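You operate a simulated robot arm through the tools that you are given. There is no shell and no other tool.

You run a simulated robot arm. Do the job below in one go: nothing can be reset, and whatever is moved stays where it is left.

TASK
Dab the blue off the sponge dauber, then ink the oval tag twice from the 9 Y well.
Fine: the blue goes on the scrap pad; stand the dauber back on the mint dish; leave the other tags and wells. Set down upright: sponge dauber.

The check looks at the end state, three seconds after you hand in, the way a careful person would. Anything else that was tipped, shoved, dropped, spilled or broken makes it a failure.

THE ROBOT
A 6-joint arm with a two-finger parallel gripper, fixed in place. Base frame: the origin is at the foot of the arm, x ahead of it, y to its left, z up. Lengths are in m, angles in rad, forces in N, time in s.
Its first joint turns from -2.897 to 2.897 rad. Payload 3.43 kg.
Tool frame: the origin (TCP) lies between the finger pads and is the grasp point; the fingertips stand 0.034 m ahead of it; z points along the fingers, y is the line along which they close. Largest opening 0.128 m; finger width 0.024, thickness 0.012; the body of the gripper, 0.048 by 0.13 m, starts 0.096 m behind the TCP.
Orientation is told as [roll, pitch, yaw] about the base's x, y, z axes, in that order, counted from this pose: with the fingers straight down and closing along the base's y, the tool's x points along the base's -x, its y along +y and its z along -z.

THE INTERFACE
- The arm moves only by the tool servo_tool. Its argument "commands" is a list of rows, each a list of 3 entries, a list of its own where there are three numbers: the shift along the base's x, y, z in units of 25 mm (1.0 is 25 mm), then the turn, a rotation vector about the base's x, y, z in units of 6 degrees (1.0 is 6 degrees), then the opening in per cent of the stroke, from 0 (shut) to 100 (fully open). In form: [[[dx, dy, dz], [ax, ay, az], fingers], ...]. A call has 1 to 20 rows; each row shifts and turns the commanded pose from where the row before left it. A call with a number of a shift or a turn outside -1 to 1 is refused whole. Rows are played at 5 a second. More than 0.05 m and 0.15 rad between two rows, or a gripper value outside its range, and nothing of the call is played. A pose out of reach is approached as far as the arm can. The call stops where the force on the tool passes 40 N (or 10 N more than at its start, if that is more) or the arm is blocked; 0.2 s more then pass. Each finger travels about 0.153 m/s and halts on what it meets, pressing with about 34 N; the grip force reading is that of the motor and also rises with nothing between the fingers. The clock runs only during rows and for 0.2 s after the last one: add rows that do not move to give the fingers time. The reply holds the time, the measured pose of the TCP, the force on the tool along the base axes, the opening and the grip force, in the units named above and with some noise, with the torque about the TCP (base axes, N m) and any sound that the robot's microphone picked up.
- Cameras (640 x 400 px; columns grow to the right, rows downward): "scene" is fixed at [0.22, -0.6497, 1.3759]; the picture's right is [0.88, -0.47, 0.00], its down [-0.19, -0.35, -0.92] and it looks along [0.43, 0.81, -0.40] (base axes); focal length 333 px, centre (320, 200). "wrist" rides on the gripper at [0.076, -0.011, -0.16] in the tool frame; the picture's right is [0.15, 0.99, 0.00], its down [-0.88, 0.13, -0.45] and it looks along [-0.45, 0.07, 0.89] (tool axes); focal length 234 px, centre (320, 200). There is no depth. A picture from a camera that has moved, and an enlarged one, comes with that camera's place and axes in the base frame and with its lens.
- capture(camera): a new picture of that camera. It takes no simulated time.
- zoom(camera, box): a new picture of the part [left, top, right, bottom] of that camera's present view, enlarged. It takes no simulated time.
- job_done(): hands the job in; it is judged then, once.

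Nothing tells you positions but the pictures and the camera data. Unless the task says otherwise, let go and move clear before handing in.

The tools are called after "Request:" as a command line: name --argument value ..., lists and objects as JSON in quotes. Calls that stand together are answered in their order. servo_tool: Moves the arm, as the interface text tells. Its arguments: {"type":"object","properties":{"commands":{"type":"array"}},"required":["commands"]} The other tools are called the same way: capture (camera) takes a picture; zoom (camera, box) takes an enlarged picture of a part of a camera's view; job_done () hands the job in.

At the start:

```text
time: 0.0
ee_pos: [0.4331, 0.3378, 1.0622]
orientation: [0.001, -0.002, 0.001]
wrist_force: [0.4, -0.5, 0.3]
wrist_torque: [0.01, -0.02, -0.01]
gripper_width: 0.1279
grip_force: 0.1
```

scene: 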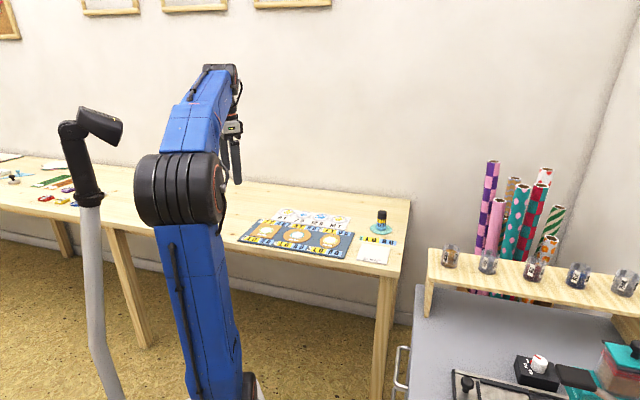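
wrist: 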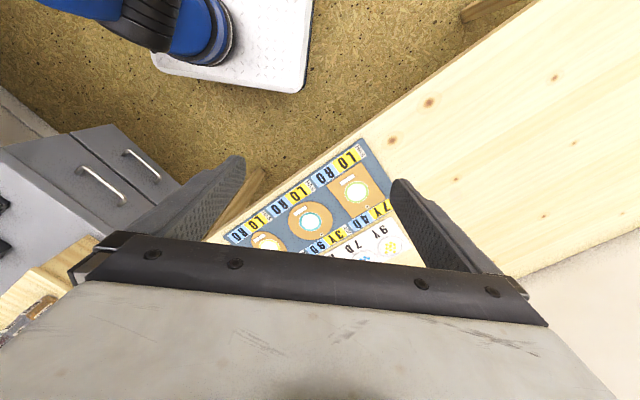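

I see a table with a mat of tags, a row of labelled wells behind it, a dauber on a mint dish and a white scrap pad on the right. I'll zoom in to read the labels before moving anything.

Request:
zoom --camera "scene" --box '[230, 195, 410, 275]'

Request:
zoom --camera "scene" --box '[340, 200, 410, 270]'

Request:
zoom --camera "wrist" --box '[200, 130, 440, 280]'

```text
3.56 times, centred on (320, 235) of scene
camera zoom: at [0.22, -0.6497, 1.3759], right [0.88, -0.47, 0.0], down [-0.19, -0.35, -0.92], along [0.43, 0.81, -0.4], focal length 1182 px, centre (320, 76)
```

zoom: 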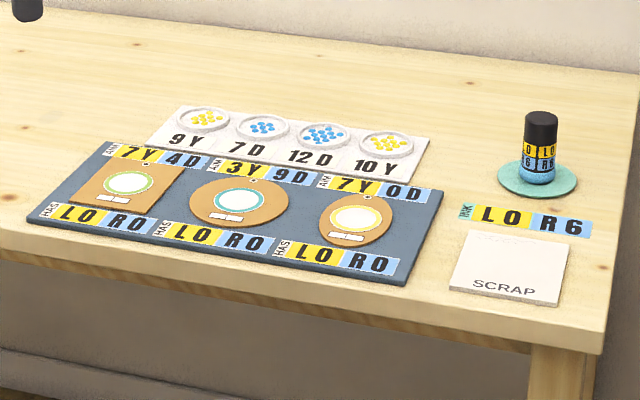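

```text
5.71 times, centred on (375, 235) of scene
camera zoom: at [0.22, -0.6497, 1.3759], right [0.88, -0.47, 0.0], down [-0.19, -0.35, -0.92], along [0.43, 0.81, -0.4], focal length 1900 px, centre (6, 0)
```

zoom: 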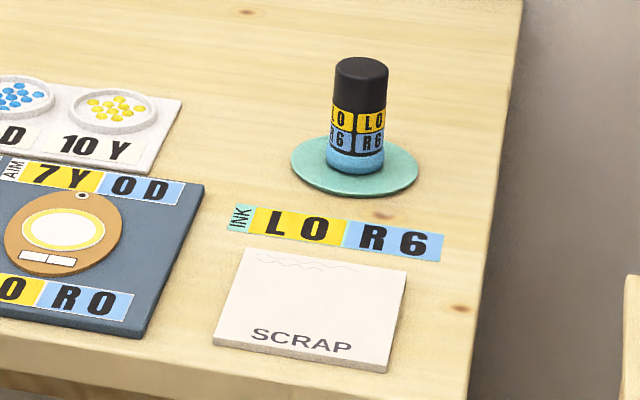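

```text
2.67 times, centred on (320, 205) of wrist
camera zoom: at [0.3559, 0.3262, 1.2221], right [-0.15, 0.99, 0.0], down [0.88, 0.13, 0.46], along [0.45, 0.07, -0.89], focal length 624 px, centre (320, 187)
```

zoom: 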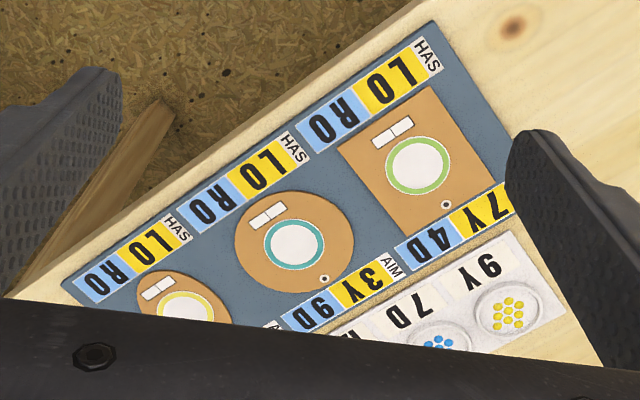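

The readouts are: dauber INK L0 R6, so it carries 6 blue. The tags read AIM 7Y4D, 3Y9D and 7Y0D, all HAS L0 R0. By triangulation the tag tops are at z≈0.76 and the dauber is near (0.95, 0.23). I'll move the wrist camera over there for a better look.

Request:
servo_tool --commands '[[[1, -0.2, -0.1], [0, 0, 0], 100], [[1, -0.2, -0.1], [0, 0, 0], 100], [[1, -0.2, -0.1], [0, 0, 0], 100], [[1, -0.2, -0.1], [0, 0, 0], 100], [[1, -0.2, -0.1], [0, 0, 0], 100], [[1, -0.2, -0.1], [0, 0, 0], 100], [[1, -0.2, -0.1], [0, 0, 0], 100], [[1, -0.2, -0.1], [0, 0, 0], 100], [[0, 0, 0], [0, 0, 0], 100], [[0, 0, 0], [0, 0, 0], 100]]'

Request:
capture --camera "wrist"

Request:
capture --camera "scene"

```text
time: 2.2
ee_pos: [0.6334, 0.2967, 1.0426]
orientation: [-0.002, -0.002, 0.002]
wrist_force: [-0.4, -0.5, -0.1]
wrist_torque: [0.02, 0.01, -0.02]
gripper_width: 0.1282
grip_force: 0.1
```

```text
taken
camera wrist: at [0.5568, 0.286, 1.2025], right [-0.15, 0.99, 0.0], down [0.88, 0.13, 0.46], along [0.45, 0.07, -0.89], focal length 234 px, centre (320, 200)
```

wrist: 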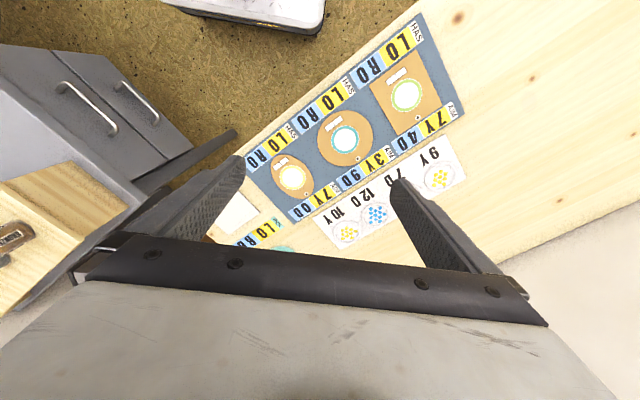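

```text
taken
```

scene: 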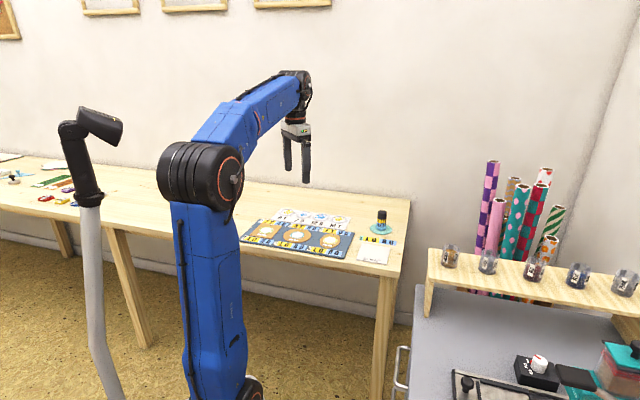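

The wells and tags are now in view, and I take the tag nearest the scrap pad (AIM 7Y 0D) to be the oval. I'll zoom in to check its shape before measuring positions.

Request:
zoom --camera "wrist" --box '[230, 50, 470, 200]'

Request:
zoom --camera "wrist" --box '[200, 140, 400, 265]'

```text
2.67 times, centred on (350, 125) of wrist
camera zoom: at [0.5568, 0.286, 1.2025], right [-0.15, 0.99, 0.0], down [0.88, 0.13, 0.46], along [0.45, 0.07, -0.89], focal length 624 px, centre (240, 400)
```

zoom: 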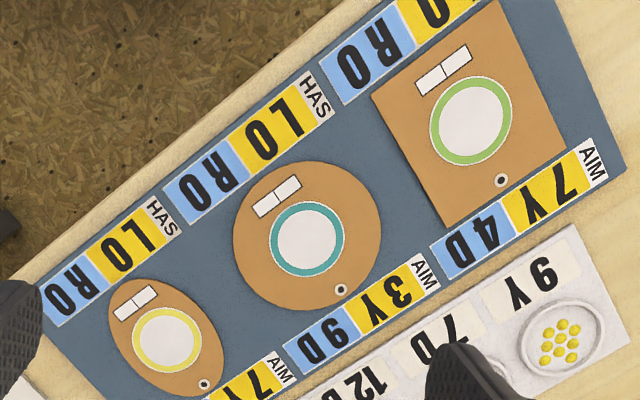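

```text
3.20 times, centred on (300, 202) of wrist
camera zoom: at [0.5568, 0.286, 1.2025], right [-0.15, 0.99, 0.0], down [0.88, 0.13, 0.46], along [0.45, 0.07, -0.89], focal length 749 px, centre (384, 192)
```

zoom: 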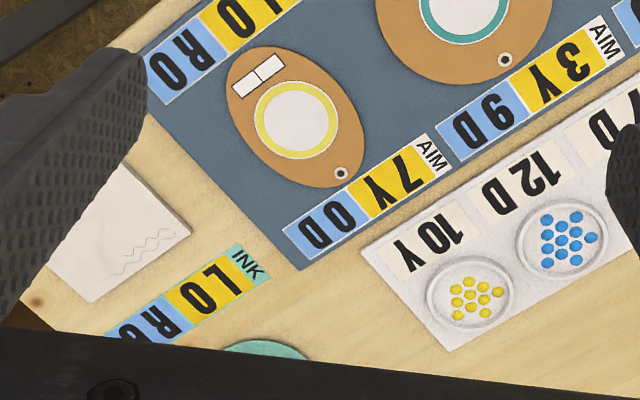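

The tag with the yellow ring by the scrap pad is the oval, centred near (0.738, 0.258). The 9 Y well is near (0.694, 0.552), the scrap pad near (0.824, 0.111) and the dauber near (0.96, 0.24), close to the reach limit. Next I'll move above the dauber with the gripper turned to face it.

Request:
servo_tool --commands '[[[0.89, -0.23, -0.1], [0, 0, 0.2], 100], [[0.89, -0.23, -0.1], [0, 0, 0.2], 100], [[0.89, -0.23, -0.1], [0, 0, 0.2], 100], [[0.89, -0.23, -0.1], [0, 0, 0.2], 100], [[0.89, -0.23, -0.1], [0, 0, 0.2], 100], [[0.89, -0.23, -0.1], [0, 0, 0.2], 100], [[0.89, -0.23, -0.1], [0, 0, 0.2], 100], [[0.89, -0.23, -0.1], [0, 0, 0.2], 100], [[0.89, -0.23, -0.1], [0, 0, 0.2], 100], [[0.89, -0.23, -0.1], [0, 0, 0.2], 100], [[0.89, -0.23, -0.1], [0, 0, 0.2], 100], [[0.89, -0.23, -0.1], [0, 0, 0.2], 100], [[0, 0, 0], [0, 0, 0], 100], [[0, 0, 0], [0, 0, 0], 100]]'

Request:
capture --camera "wrist"

Request:
zoom --camera "scene" --box '[230, 100, 450, 280]'

```text
time: 5.2
ee_pos: [0.9, 0.2286, 1.0123]
orientation: [0.0, 0.001, 0.251]
wrist_force: [-0.4, 1.0, 0.3]
wrist_torque: [0.02, 0.01, -0.02]
gripper_width: 0.1281
grip_force: 0.0
```

```text
taken
camera wrist: at [0.8268, 0.1987, 1.1721], right [-0.39, 0.92, 0.0], down [0.82, 0.35, 0.46], along [0.42, 0.18, -0.89], focal length 234 px, centre (320, 200)
```

wrist: 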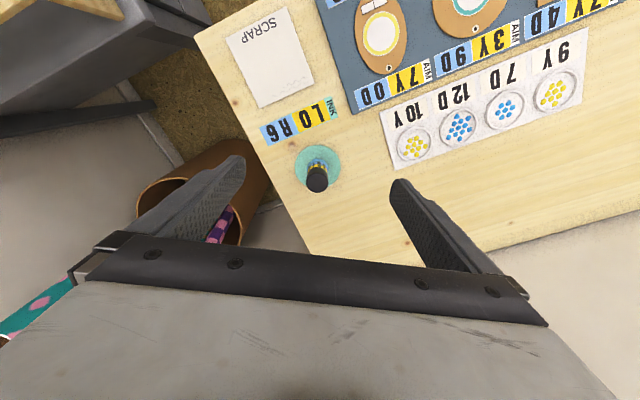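

```text
2.22 times, centred on (340, 190) of scene
camera zoom: at [0.22, -0.6497, 1.3759], right [0.88, -0.47, 0.0], down [-0.19, -0.35, -0.92], along [0.43, 0.81, -0.4], focal length 739 px, centre (276, 222)
```

zoom: 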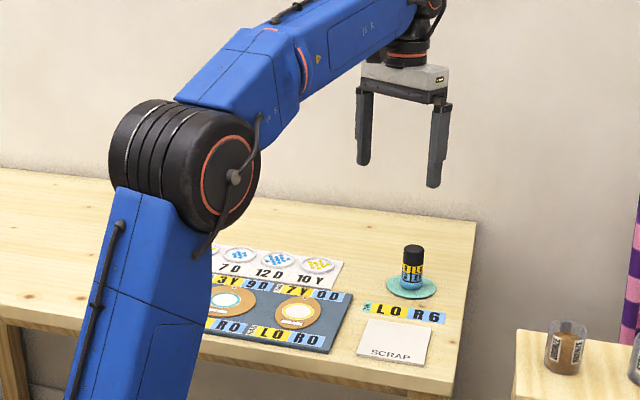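

The whole layout is visible from here. I'll zoom in to measure the dauber, well, pad and tag positions accurately.

Request:
zoom --camera "wrist" --box '[220, 0, 420, 125]'

Request:
zoom --camera "wrist" --box '[270, 120, 370, 210]'

Request:
zoom --camera "wrist" --box '[370, 20, 610, 170]'

```text
3.20 times, centred on (320, 62) of wrist
camera zoom: at [0.8268, 0.1987, 1.1721], right [-0.39, 0.92, 0.0], down [0.82, 0.35, 0.46], along [0.42, 0.18, -0.89], focal length 749 px, centre (320, 640)
```

zoom: 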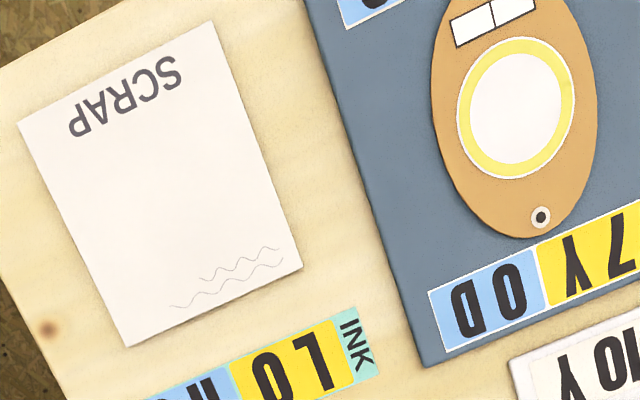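

```text
4.44 times, centred on (320, 165) of wrist
camera zoom: at [0.8268, 0.1987, 1.1721], right [-0.39, 0.92, 0.0], down [0.82, 0.35, 0.46], along [0.42, 0.18, -0.89], focal length 1041 px, centre (320, 356)
```

zoom: 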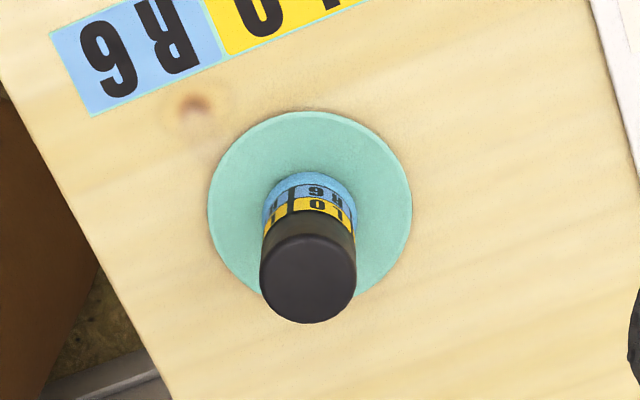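

```text
2.67 times, centred on (490, 95) of wrist
camera zoom: at [0.8268, 0.1987, 1.1721], right [-0.39, 0.92, 0.0], down [0.82, 0.35, 0.46], along [0.42, 0.18, -0.89], focal length 624 px, centre (-133, 480)
```

zoom: 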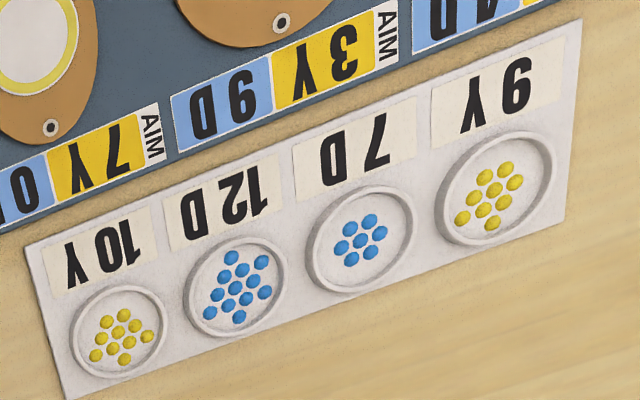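

The refined positions agree across views: dauber (0.960, 0.250) with its top at z≈0.83, scrap centre (0.827, 0.117), oval (0.737, 0.258) and 9 Y well (0.693, 0.552). Now I'll move to just above the dauber and see whether the arm reaches it with the tool vertical.

Request:
servo_tool --commands '[[[0.48, 0.17, -0.9], [0, 0, 0], 100], [[0.48, 0.17, -0.9], [0, 0, 0], 100], [[0.48, 0.17, -0.9], [0, 0, 0], 100], [[0.48, 0.17, -0.9], [0, 0, 0], 100], [[0.48, 0.17, -0.9], [0, 0, 0], 100], [[0, 0, 0], [0, 0, 0], 100], [[0, 0, 0], [0, 0, 0], 100]]'

Request:
capture --camera "wrist"

Request:
zoom --camera "scene" --box '[310, 150, 450, 270]'

```text
time: 6.8
ee_pos: [0.9608, 0.2494, 0.9001]
orientation: [0.001, 0.0, 0.253]
wrist_force: [0.7, -0.6, 0.3]
wrist_torque: [0.03, -0.01, -0.01]
gripper_width: 0.1278
grip_force: 0.1
```

```text
taken
camera wrist: at [0.8887, 0.2192, 1.0593], right [-0.39, 0.92, 0.0], down [0.82, 0.35, 0.46], along [0.42, 0.18, -0.89], focal length 234 px, centre (320, 200)
```

wrist: 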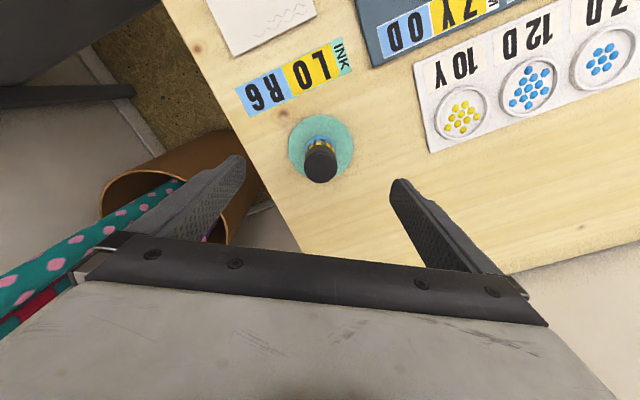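

```text
3.33 times, centred on (380, 210) of scene
camera zoom: at [0.22, -0.6497, 1.3759], right [0.88, -0.47, 0.0], down [-0.19, -0.35, -0.92], along [0.43, 0.81, -0.4], focal length 1109 px, centre (120, 167)
```

zoom: 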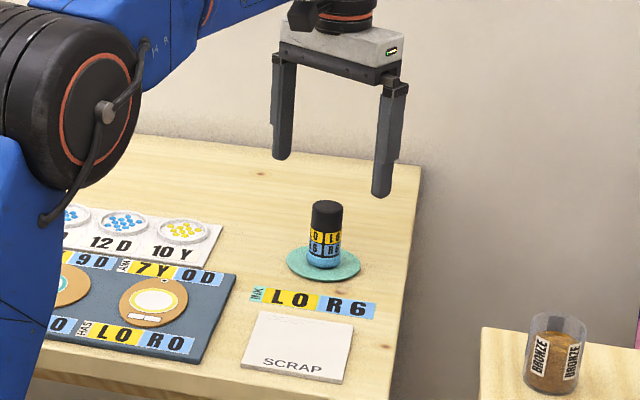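

The arm reached it with the tool vertical. I'll refine the alignment with a zoom before going down.

Request:
zoom --camera "wrist" --box '[270, 110, 370, 210]'

```text
4.00 times, centred on (320, 160) of wrist
camera zoom: at [0.8887, 0.2192, 1.0593], right [-0.39, 0.92, 0.0], down [0.82, 0.35, 0.46], along [0.42, 0.18, -0.89], focal length 937 px, centre (320, 360)
```

zoom: 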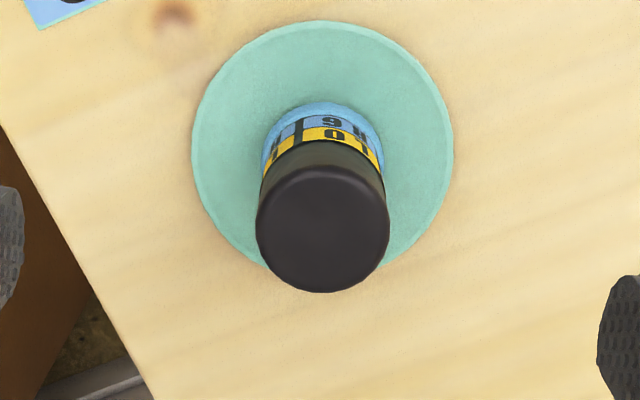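

The dauber's axis is at (0.960, 0.251), within 2 mm of the TCP. I'll go down around it and close the gripper slowly.

Request:
servo_tool --commands '[[[0, 0.06, -0.8], [0, 0, 0], 100], [[0, 0, -0.8], [0, 0, 0], 100], [[0, 0, -0.8], [0, 0, 0], 100], [[0, 0, -0.8], [0, 0, 0], 100], [[0, 0, 0], [0, 0, 0], 100], [[0, 0, 0], [0, 0, 0], 60], [[0, 0, 0], [0, 0, 0], 40], [[0, 0, 0], [0, 0, 0], 34]]'

Request:
capture --camera "wrist"

Request:
zoom --camera "scene" --box '[330, 180, 430, 270]'

```text
time: 8.6
ee_pos: [0.9605, 0.2493, 0.8193]
orientation: [-0.001, -0.001, 0.25]
wrist_force: [-1.0, -0.1, -0.2]
wrist_torque: [-0.01, 0.03, 0.01]
gripper_width: 0.0436
grip_force: 0.0
```

```text
taken
camera wrist: at [0.8879, 0.2204, 0.9797], right [-0.39, 0.92, 0.0], down [0.82, 0.35, 0.46], along [0.42, 0.18, -0.89], focal length 234 px, centre (320, 200)
```

wrist: 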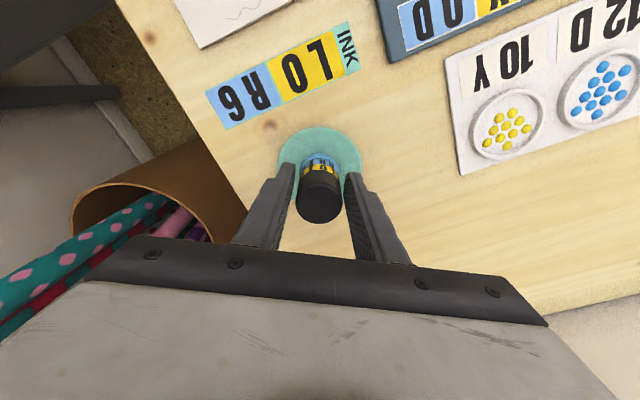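

```text
4.44 times, centred on (380, 225) of scene
camera zoom: at [0.22, -0.6497, 1.3759], right [0.88, -0.47, 0.0], down [-0.19, -0.35, -0.92], along [0.43, 0.81, -0.4], focal length 1478 px, centre (53, 89)
```

zoom: 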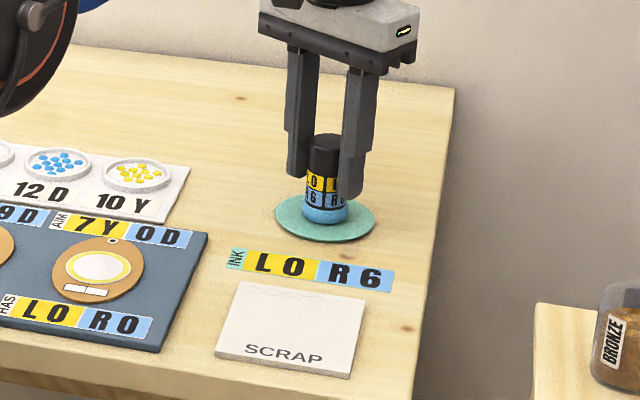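

The fingers straddle the black cap above the sponge. I'll close on it now.

Request:
servo_tool --commands '[[[0, 0, 0], [0, 0, 0], 30], [[0, 0, 0], [0, 0, 0], 24], [[0, 0, 0], [0, 0, 0], 15], [[0, 0, 0], [0, 0, 0], 10], [[0, 0, 0], [0, 0, 0], 10]]'

Request:
capture --camera "wrist"

```text
time: 9.8
ee_pos: [0.96, 0.2496, 0.8195]
orientation: [-0.002, -0.001, 0.251]
wrist_force: [0.5, 0.1, 1.0]
wrist_torque: [0.01, -0.01, 0.09]
gripper_width: 0.0343
grip_force: 34.0
```

```text
taken
camera wrist: at [0.8879, 0.2204, 0.9797], right [-0.39, 0.92, 0.0], down [0.82, 0.35, 0.46], along [0.42, 0.18, -0.89], focal length 234 px, centre (320, 200)
```

wrist: 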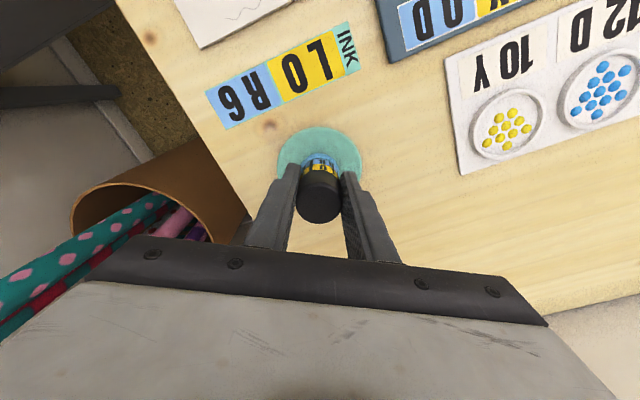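

I have it gripped at 34 mm width with a steady grip force. I'll lift it and carry it over to hover above the scrap pad.

Request:
servo_tool --commands '[[[0, 0, 0.5], [0, 0, 0], 10], [[0, 0, 1], [0, 0, 0], 10], [[0, 0, 0.9], [0, 0, 0], 10], [[-0.76, -0.76, 0], [0, 0, 0], 10], [[-0.76, -0.76, 0], [0, 0, 0], 10], [[-0.76, -0.76, 0], [0, 0, 0], 10], [[-0.76, -0.76, 0], [0, 0, 0], 10], [[-0.76, -0.76, 0], [0, 0, 0], 10], [[-0.76, -0.76, 0], [0, 0, 0], 10], [[-0.76, -0.76, 0], [0, 0, 0], 10], [[0, 0, 0], [0, 0, 0], 10], [[0, 0, 0], [0, 0, 0], 10]]'

Request:
capture --camera "wrist"

Request:
zoom --camera "scene" --box '[320, 180, 420, 280]'

```text
time: 12.4
ee_pos: [0.8259, 0.116, 0.8786]
orientation: [0.0, -0.001, 0.25]
wrist_force: [0.5, -0.3, -1.2]
wrist_torque: [0.0, 0.0, -0.01]
gripper_width: 0.0344
grip_force: 34.1
```

```text
taken
camera wrist: at [0.7545, 0.0868, 1.0391], right [-0.39, 0.92, 0.0], down [0.82, 0.35, 0.46], along [0.42, 0.18, -0.89], focal length 234 px, centre (320, 200)
```

wrist: 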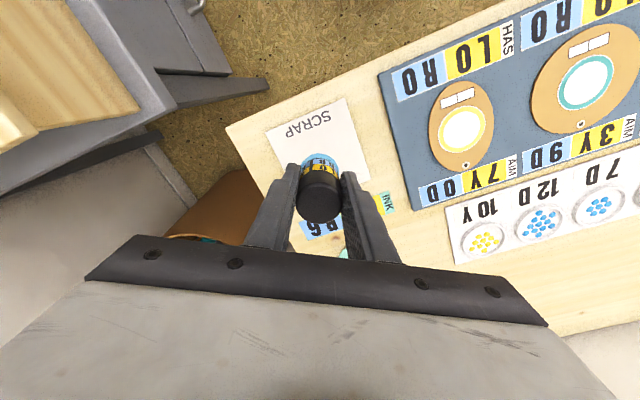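

```text
4.00 times, centred on (370, 230) of scene
camera zoom: at [0.22, -0.6497, 1.3759], right [0.88, -0.47, 0.0], down [-0.19, -0.35, -0.92], along [0.43, 0.81, -0.4], focal length 1330 px, centre (120, 80)
```

zoom: 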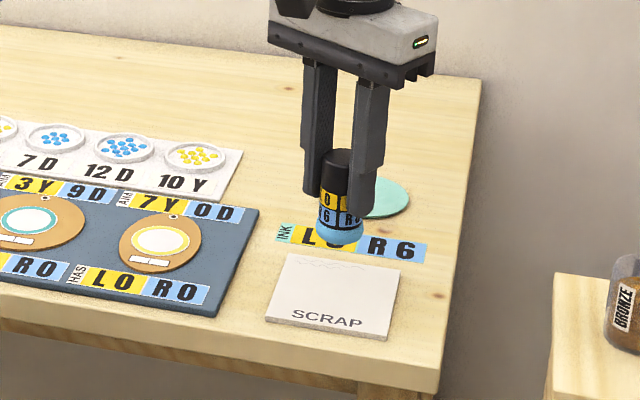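

The dauber hangs above the middle of the scrap pad. I'll lower it in small steps and watch the contact force.

Request:
servo_tool --commands '[[[0, 0, -0.8], [0, 0, 0], 10], [[0, 0, -0.8], [0, 0, 0], 10], [[0, 0, -0.3], [0, 0, 0], 10], [[0, 0, -0.1], [0, 0, 0], 10], [[0, 0, -0.1], [0, 0, 0], 10], [[0, 0, 0], [0, 0, 0], 10]]'

Request:
zoom --camera "scene" --box '[320, 180, 420, 280]'

```text
time: 13.8
ee_pos: [0.8266, 0.1169, 0.8261]
orientation: [-0.001, 0.0, 0.252]
wrist_force: [-0.6, -0.4, -0.6]
wrist_torque: [0.0, 0.01, 0.0]
gripper_width: 0.0346
grip_force: 33.6
```

```text
4.00 times, centred on (370, 230) of scene
camera zoom: at [0.22, -0.6497, 1.3759], right [0.88, -0.47, 0.0], down [-0.19, -0.35, -0.92], along [0.43, 0.81, -0.4], focal length 1330 px, centre (120, 80)
```

zoom: 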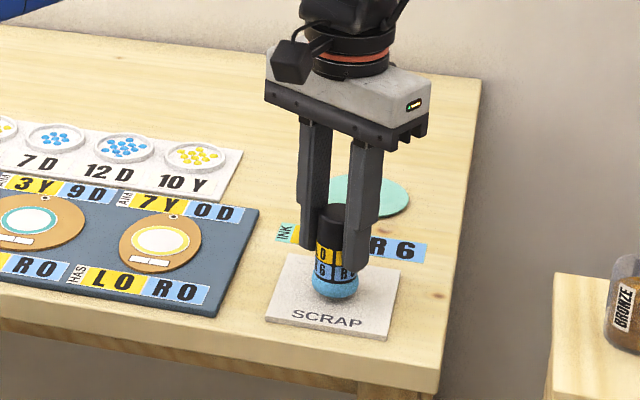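

It's just above the pad with no contact yet, so I'll keep lowering gently.

Request:
servo_tool --commands '[[[0, 0, -0.1], [0, 0, 0], 10], [[0, 0, -0.1], [0, 0, 0], 10], [[0, 0, 0], [0, 0, 0], 10]]'

Request:
zoom --camera "scene" --box '[320, 180, 420, 280]'

```text
time: 14.6
ee_pos: [0.8277, 0.1181, 0.8221]
orientation: [-0.001, -0.001, 0.252]
wrist_force: [0.1, -0.2, -0.8]
wrist_torque: [-0.01, 0.02, 0.01]
gripper_width: 0.0344
grip_force: 34.1
```

```text
4.00 times, centred on (370, 230) of scene
camera zoom: at [0.22, -0.6497, 1.3759], right [0.88, -0.47, 0.0], down [-0.19, -0.35, -0.92], along [0.43, 0.81, -0.4], focal length 1330 px, centre (120, 80)
```

zoom: 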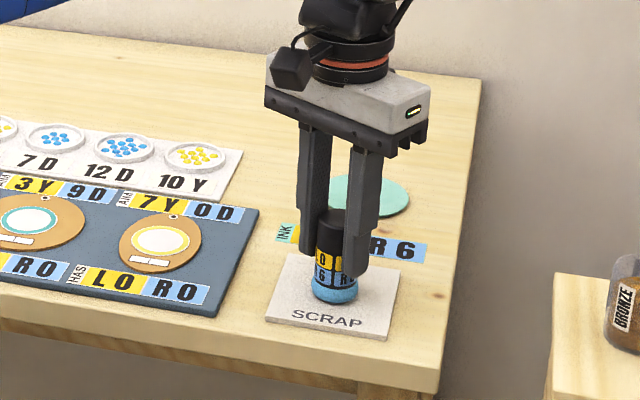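

The sponge is about to touch and the readout is still R6. A little lower.

Request:
servo_tool --commands '[[[0, 0, -0.1], [0, 0, 0], 10], [[0, 0, -0.1], [0, 0, 0], 10], [[0, 0, 0], [0, 0, 0], 10]]'

Request:
zoom --camera "scene" --box '[320, 180, 420, 280]'

```text
time: 15.4
ee_pos: [0.8263, 0.1161, 0.8174]
orientation: [-0.001, -0.001, 0.251]
wrist_force: [3.2, 0.9, 27.8]
wrist_torque: [0.07, -0.33, 0.02]
gripper_width: 0.0349
grip_force: 34.0
```

```text
4.00 times, centred on (370, 230) of scene
camera zoom: at [0.22, -0.6497, 1.3759], right [0.88, -0.47, 0.0], down [-0.19, -0.35, -0.92], along [0.43, 0.81, -0.4], focal length 1330 px, centre (120, 80)
```

zoom: 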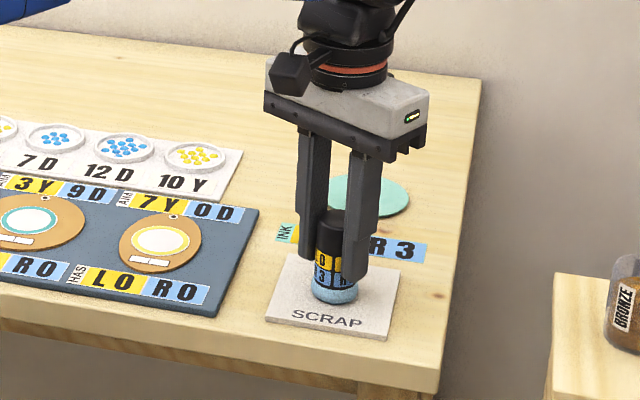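

That dab took it from R6 to R3 at about 28 N, so contact is at z≈0.819. I'll lift and dab again a little more lightly.

Request:
servo_tool --commands '[[[0, 0, 0.4], [0, 0, 0], 10], [[0, 0, 0.2], [0, 0, 0], 10], [[0, 0, 0], [0, 0, 0], 10], [[0, 0, -0.3], [0, 0, 0], 10], [[0, 0, -0.2], [0, 0, 0], 10], [[0, 0, -0.06], [0, 0, 0], 10], [[0, 0, 0], [0, 0, 0], 10]]'

Request:
zoom --camera "scene" --box '[320, 180, 420, 280]'

```text
time: 17.0
ee_pos: [0.8266, 0.1177, 0.8179]
orientation: [0.001, -0.002, 0.251]
wrist_force: [0.1, -0.8, 0.8]
wrist_torque: [-0.01, 0.04, 0.03]
gripper_width: 0.0343
grip_force: 33.6
```

```text
4.00 times, centred on (370, 230) of scene
camera zoom: at [0.22, -0.6497, 1.3759], right [0.88, -0.47, 0.0], down [-0.19, -0.35, -0.92], along [0.43, 0.81, -0.4], focal length 1330 px, centre (120, 80)
```

zoom: 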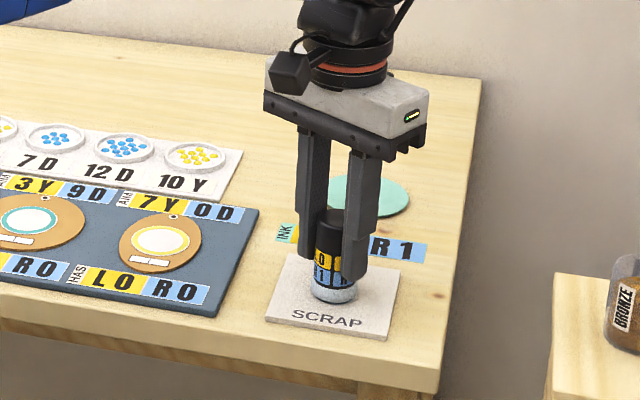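

R1 now, and even a very light touch counts as a dab. I'll dab once more.

Request:
servo_tool --commands '[[[0, 0, 0.4], [0, 0, 0], 10], [[0, 0, 0.2], [0, 0, 0], 10], [[0, 0, 0], [0, 0, 0], 10], [[0, 0, -0.3], [0, 0, 0], 10], [[0, 0, -0.2], [0, 0, 0], 10], [[0, 0, -0.1], [0, 0, 0], 10], [[0, 0, 0], [0, 0, 0], 10]]'

Request:
zoom --camera "scene" --box '[320, 180, 420, 280]'

```text
time: 18.6
ee_pos: [0.828, 0.1182, 0.8197]
orientation: [0.0, -0.002, 0.252]
wrist_force: [1.5, 0.3, 3.3]
wrist_torque: [0.04, -0.05, 0.02]
gripper_width: 0.0342
grip_force: 34.2
```

```text
4.00 times, centred on (370, 230) of scene
camera zoom: at [0.22, -0.6497, 1.3759], right [0.88, -0.47, 0.0], down [-0.19, -0.35, -0.92], along [0.43, 0.81, -0.4], focal length 1330 px, centre (120, 80)
```

zoom: 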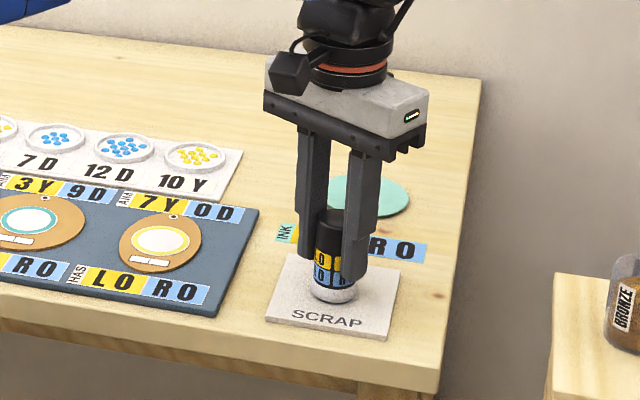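

The readout is R0 and the sponge looks white. I'll do one extra dab in case a trace remains, then lift and check.

Request:
servo_tool --commands '[[[0, 0, 0.4], [0, 0, 0], 10], [[0, 0, 0.2], [0, 0, 0], 10], [[0, 0, 0], [0, 0, 0], 10], [[0, 0, -0.3], [0, 0, 0], 10], [[0, 0, -0.2], [0, 0, 0], 10], [[0, 0, -0.1], [0, 0, 0], 10], [[0, 0, 0], [0, 0, 0], 10], [[0, 0, 0.5], [0, 0, 0], 10], [[0, 0, 1], [0, 0, 0], 10], [[0, 0, 1], [0, 0, 0], 10], [[0, 0, 0.7], [0, 0, 0], 10], [[0, 0, 0], [0, 0, 0], 10]]'

Request:
zoom --camera "scene" --box '[320, 180, 420, 280]'

Request:
capture --camera "wrist"

```text
time: 21.2
ee_pos: [0.8275, 0.118, 0.8968]
orientation: [0.001, -0.003, 0.251]
wrist_force: [0.3, 0.4, -0.5]
wrist_torque: [-0.02, 0.0, 0.0]
gripper_width: 0.0342
grip_force: 34.0
```

```text
4.00 times, centred on (370, 230) of scene
camera zoom: at [0.22, -0.6497, 1.3759], right [0.88, -0.47, 0.0], down [-0.19, -0.35, -0.92], along [0.43, 0.81, -0.4], focal length 1330 px, centre (120, 80)
```

zoom: 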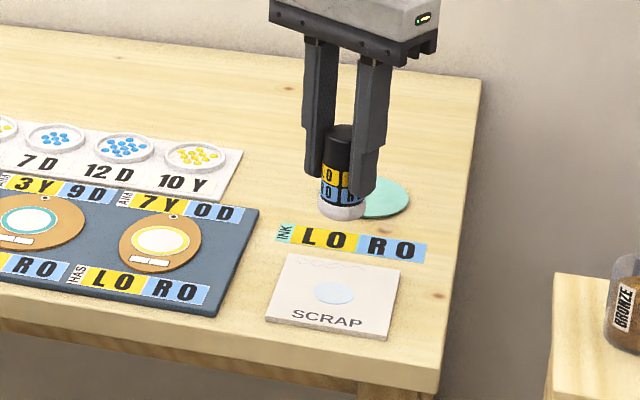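

```text
taken
camera wrist: at [0.755, 0.0873, 1.0571], right [-0.39, 0.92, 0.0], down [0.82, 0.35, 0.46], along [0.42, 0.18, -0.89], focal length 234 px, centre (320, 200)
```

wrist: 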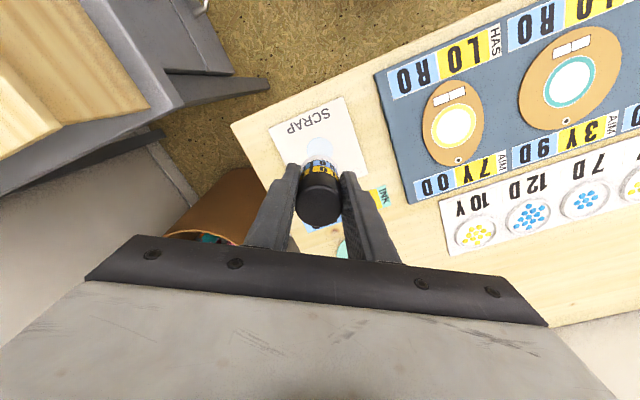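

The dauber is clean (L0 R0), leaving a light blue mark on the scrap pad. Next I'll carry it high over to the 9 Y well.

Request:
servo_tool --commands '[[[-0.3, 0.967, 0], [0, 0, 0], 10], [[-0.3, 0.967, 0], [0, 0, 0], 10], [[-0.3, 0.967, 0], [0, 0, 0], 10], [[-0.3, 0.967, 0], [0, 0, 0], 10], [[-0.3, 0.967, 0], [0, 0, 0], 10], [[-0.3, 0.967, 0], [0, 0, 0], 10], [[-0.3, 0.967, 0], [0, 0, 0], 10], [[-0.3, 0.967, 0], [0, 0, 0], 10], [[-0.3, 0.967, 0], [0, 0, 0], 10], [[-0.3, 0.967, 0], [0, 0, 0], 10], [[-0.3, 0.967, 0], [0, 0, 0], 10], [[-0.3, 0.967, 0], [0, 0, 0], 10], [[-0.3, 0.967, 0], [0, 0, 0], 10], [[-0.3, 0.967, 0], [0, 0, 0], 10], [[-0.3, 0.967, 0], [0, 0, 0], 10], [[-0.3, 0.967, 0], [0, 0, 0], 10], [[-0.3, 0.967, 0], [0, 0, 0], 10], [[-0.3, 0.967, 0], [0, 0, 0], 10], [[0, 0, 0], [0, 0, 0], 10], [[0, 0, 0], [0, 0, 0], 10]]'

Request:
capture --camera "wrist"

Request:
zoom --camera "scene" --box '[230, 150, 390, 270]'

```text
time: 25.4
ee_pos: [0.6914, 0.5524, 0.8975]
orientation: [0.0, 0.001, 0.252]
wrist_force: [-0.7, -0.3, -0.3]
wrist_torque: [-0.02, 0.02, 0.03]
gripper_width: 0.0344
grip_force: 34.3
```

```text
taken
camera wrist: at [0.6195, 0.5233, 1.058], right [-0.39, 0.92, 0.0], down [0.82, 0.35, 0.46], along [0.42, 0.18, -0.89], focal length 234 px, centre (320, 200)
```

wrist: 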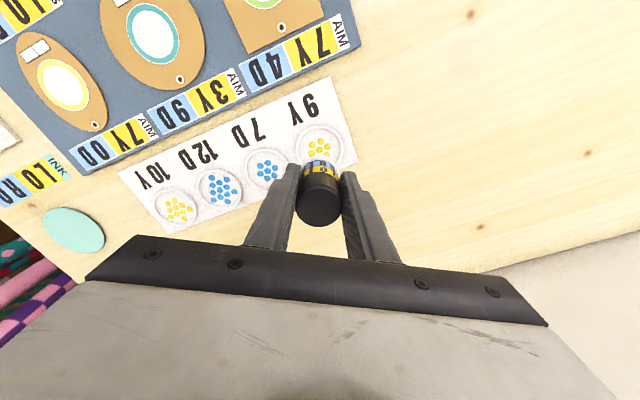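

```text
3.33 times, centred on (310, 210) of scene
camera zoom: at [0.22, -0.6497, 1.3759], right [0.88, -0.47, 0.0], down [-0.19, -0.35, -0.92], along [0.43, 0.81, -0.4], focal length 1109 px, centre (353, 167)
```

zoom: 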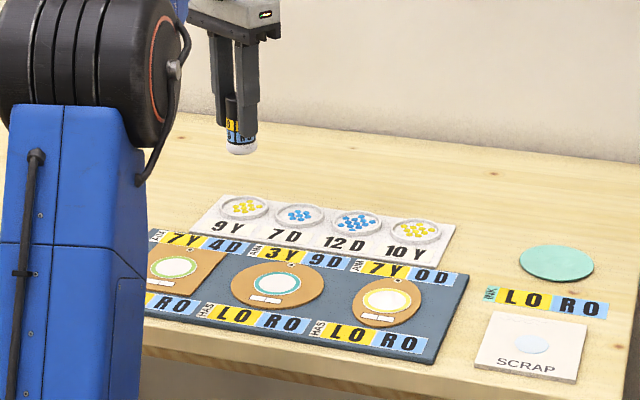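

By projecting the drop line in the scene view, the dauber should land on the 9 Y well's centre. I'll confirm that with the wrist view.

Request:
zoom --camera "wrist" --box '[260, 100, 380, 220]'

Request:
zoom --camera "scene" --box '[265, 180, 325, 220]'

```text
3.33 times, centred on (320, 160) of wrist
camera zoom: at [0.6195, 0.5233, 1.058], right [-0.39, 0.92, 0.0], down [0.82, 0.35, 0.46], along [0.42, 0.18, -0.89], focal length 781 px, centre (320, 333)
```

zoom: 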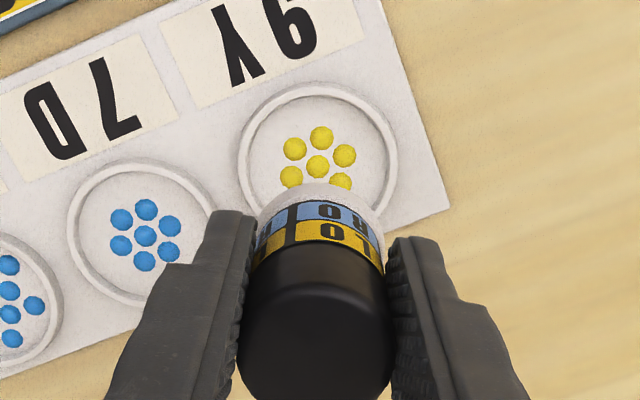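

```text
10.00 times, centred on (295, 200) of scene
camera zoom: at [0.22, -0.6497, 1.3759], right [0.88, -0.47, 0.0], down [-0.19, -0.35, -0.92], along [0.43, 0.81, -0.4], focal length 3326 px, centre (570, 200)
```

zoom: 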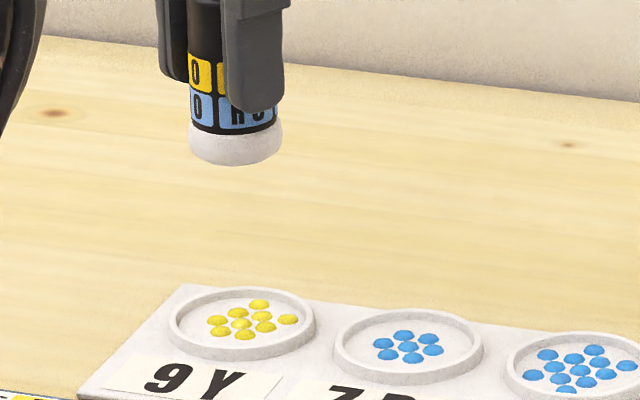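

The wrist view puts the well centre at (0.690, 0.553), within 2 mm, and the rim leaves several mm of clearance. I'll lower gently into the 9 Y well.

Request:
servo_tool --commands '[[[-0.06, 0, -0.8], [0, 0, 0], 10], [[0, 0, -0.8], [0, 0, 0], 10], [[0, 0, -0.8], [0, 0, 0], 10], [[0, 0, -0.3], [0, 0, 0], 10], [[0, 0, 0], [0, 0, 0], 10]]'

Request:
zoom --camera "scene" --box '[265, 180, 325, 220]'

Request:
zoom --camera "wrist" --box '[260, 100, 380, 220]'

```text
time: 26.6
ee_pos: [0.6894, 0.5515, 0.8311]
orientation: [0.0, -0.001, 0.251]
wrist_force: [0.0, -0.7, -1.2]
wrist_torque: [0.03, -0.02, -0.02]
gripper_width: 0.0341
grip_force: 33.7
```

```text
10.00 times, centred on (295, 200) of scene
camera zoom: at [0.22, -0.6497, 1.3759], right [0.88, -0.47, 0.0], down [-0.19, -0.35, -0.92], along [0.43, 0.81, -0.4], focal length 3326 px, centre (570, 200)
```

zoom: 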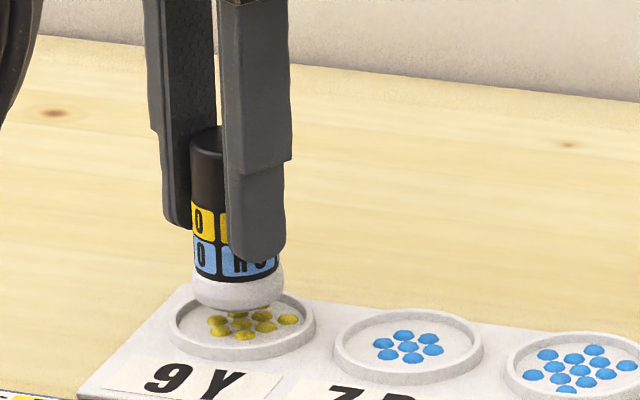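

```text
3.33 times, centred on (320, 160) of wrist
camera zoom: at [0.6179, 0.5234, 0.991], right [-0.39, 0.92, 0.0], down [0.82, 0.35, 0.46], along [0.42, 0.18, -0.89], focal length 781 px, centre (320, 333)
```

zoom: 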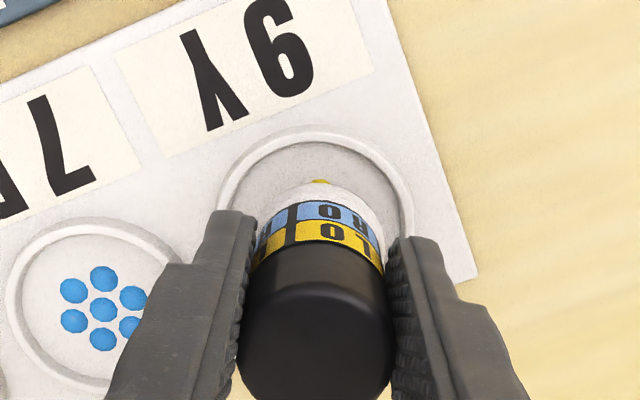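

Well centred and still about 10 mm up. I'll keep going in small steps.

Request:
servo_tool --commands '[[[0, 0, -0.1], [0, 0, 0], 10], [[0, 0, -0.1], [0, 0, 0], 10], [[0, 0, -0.1], [0, 0, 0], 10], [[0, 0, 0], [0, 0, 0], 10]]'

Request:
zoom --camera "scene" --box '[265, 180, 325, 220]'

```text
time: 27.6
ee_pos: [0.6896, 0.5526, 0.8226]
orientation: [0.001, 0.001, 0.25]
wrist_force: [-0.2, -0.9, -0.3]
wrist_torque: [-0.05, -0.03, 0.04]
gripper_width: 0.0344
grip_force: 33.3
```

```text
10.00 times, centred on (295, 200) of scene
camera zoom: at [0.22, -0.6497, 1.3759], right [0.88, -0.47, 0.0], down [-0.19, -0.35, -0.92], along [0.43, 0.81, -0.4], focal length 3326 px, centre (570, 200)
```

zoom: 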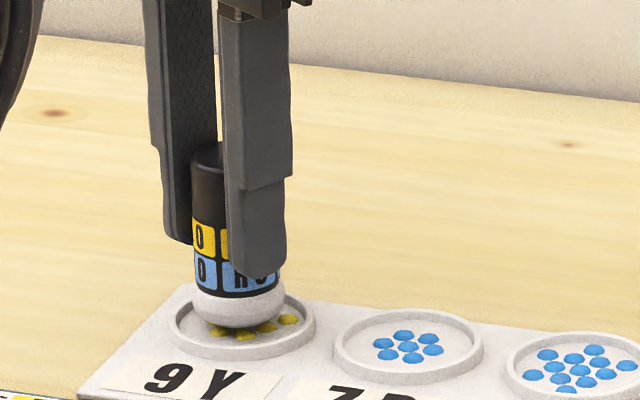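

Nearly touching, with no ink taken yet. Slightly lower.

Request:
servo_tool --commands '[[[0, 0, -0.06], [0, 0, 0], 10], [[0, 0, -0.06], [0, 0, 0], 10], [[0, 0, 0], [0, 0, 0], 10]]'

Request:
zoom --camera "scene" --box '[265, 180, 325, 220]'

```text
time: 28.4
ee_pos: [0.6911, 0.5537, 0.8193]
orientation: [0.002, -0.001, 0.252]
wrist_force: [0.4, -0.5, 0.1]
wrist_torque: [0.0, 0.0, -0.02]
gripper_width: 0.0343
grip_force: 34.2
```

```text
10.00 times, centred on (295, 200) of scene
camera zoom: at [0.22, -0.6497, 1.3759], right [0.88, -0.47, 0.0], down [-0.19, -0.35, -0.92], along [0.43, 0.81, -0.4], focal length 3326 px, centre (570, 200)
```

zoom: 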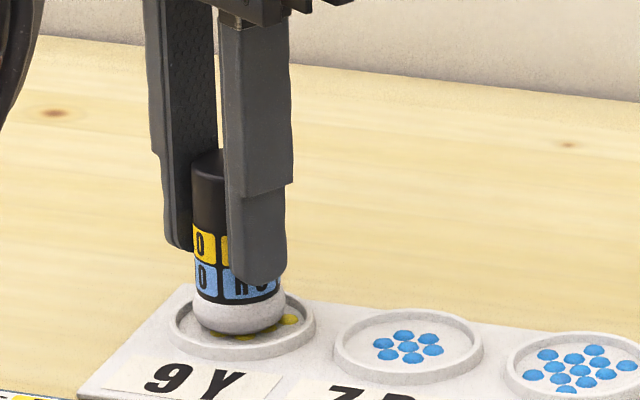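

Request:
servo_tool --commands '[[[0, 0, -0.06], [0, 0, 0], 10], [[0, 0, -0.04], [0, 0, 0], 10], [[0, 0, 0], [0, 0, 0], 10]]'

Request:
zoom --camera "scene" --box '[265, 180, 325, 220]'

Request:
zoom --camera "scene" --box '[240, 180, 420, 280]'

```text
time: 29.2
ee_pos: [0.6908, 0.5536, 0.818]
orientation: [0.001, -0.003, 0.251]
wrist_force: [1.3, -1.1, 6.3]
wrist_torque: [-0.04, 0.0, -0.01]
gripper_width: 0.0342
grip_force: 33.9
```

```text
10.00 times, centred on (295, 200) of scene
camera zoom: at [0.22, -0.6497, 1.3759], right [0.88, -0.47, 0.0], down [-0.19, -0.35, -0.92], along [0.43, 0.81, -0.4], focal length 3326 px, centre (570, 200)
```

zoom: 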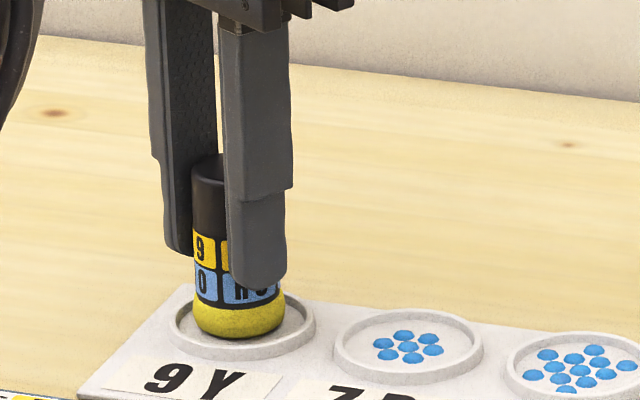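

```text
3.56 times, centred on (330, 230) of scene
camera zoom: at [0.22, -0.6497, 1.3759], right [0.88, -0.47, 0.0], down [-0.19, -0.35, -0.92], along [0.43, 0.81, -0.4], focal length 1182 px, centre (284, 93)
```

zoom: 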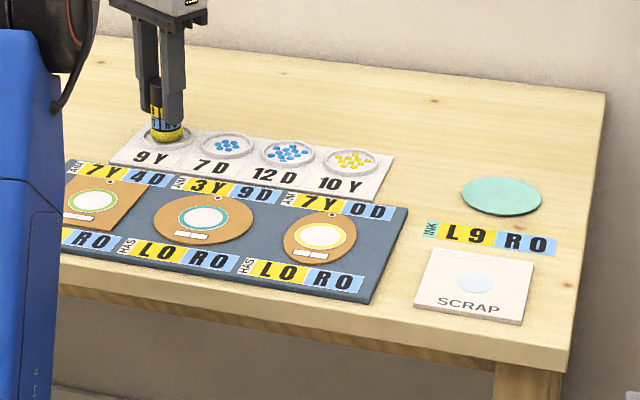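

One dip loaded all nine drops (L9 R0). Each dab leaves half on the dauber, rounded down, so two dabs on the tag should give 5+2 = 7, which matches its AIM 7Y 0D. That means a single dip is enough. I'll lift straight up and carry it over the oval tag.

Request:
servo_tool --commands '[[[0, 0, 0.4], [0, 0, 0], 10], [[0, 0, 0.9], [0, 0, 0], 10], [[0, 0, 1], [0, 0, 0], 10], [[0, 0, 0.9], [0, 0, 0], 10], [[0.141, -0.908, 0], [0, 0, 0], 10], [[0.141, -0.908, 0], [0, 0, 0], 10], [[0.141, -0.908, 0], [0, 0, 0], 10], [[0.141, -0.908, 0], [0, 0, 0], 10], [[0.141, -0.908, 0], [0, 0, 0], 10], [[0.141, -0.908, 0], [0, 0, 0], 10], [[0.141, -0.908, 0], [0, 0, 0], 10], [[0.141, -0.908, 0], [0, 0, 0], 10], [[0.141, -0.908, 0], [0, 0, 0], 10], [[0.141, -0.908, 0], [0, 0, 0], 10], [[0.141, -0.908, 0], [0, 0, 0], 10], [[0.141, -0.908, 0], [0, 0, 0], 10], [[0.141, -0.908, 0], [0, 0, 0], 10], [[0, 0, 0], [0, 0, 0], 10], [[0, 0, 0], [0, 0, 0], 10]]'

Request:
zoom --camera "scene" --box '[240, 180, 420, 280]'

Request:
zoom --camera "wrist" --box '[250, 80, 390, 220]'

Request:
capture --camera "wrist"

```text
time: 33.2
ee_pos: [0.7362, 0.2583, 0.8976]
orientation: [0.001, -0.001, 0.252]
wrist_force: [-0.6, 0.0, -1.4]
wrist_torque: [0.02, -0.02, -0.05]
gripper_width: 0.0344
grip_force: 33.7
```

```text
3.56 times, centred on (330, 230) of scene
camera zoom: at [0.22, -0.6497, 1.3759], right [0.88, -0.47, 0.0], down [-0.19, -0.35, -0.92], along [0.43, 0.81, -0.4], focal length 1182 px, centre (284, 93)
```

zoom: 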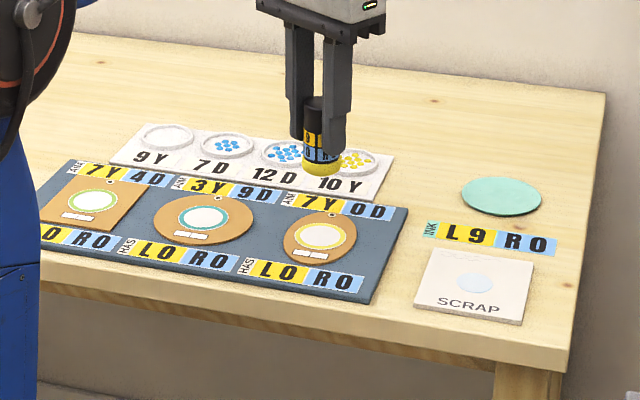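

```text
2.86 times, centred on (320, 150) of wrist
camera zoom: at [0.6639, 0.2285, 1.058], right [-0.39, 0.92, 0.0], down [0.82, 0.35, 0.46], along [0.42, 0.18, -0.89], focal length 669 px, centre (320, 343)
```

zoom: 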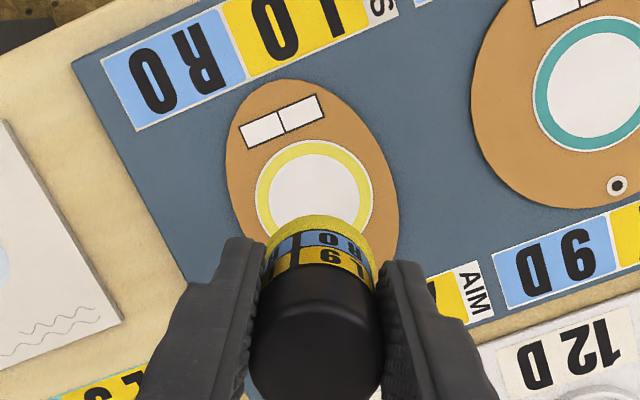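

```text
taken
camera wrist: at [0.6639, 0.2285, 1.058], right [-0.39, 0.92, 0.0], down [0.82, 0.35, 0.46], along [0.42, 0.18, -0.89], focal length 234 px, centre (320, 200)
```

wrist: 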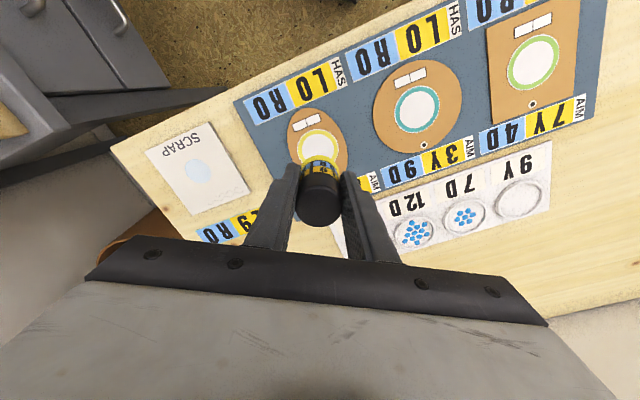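

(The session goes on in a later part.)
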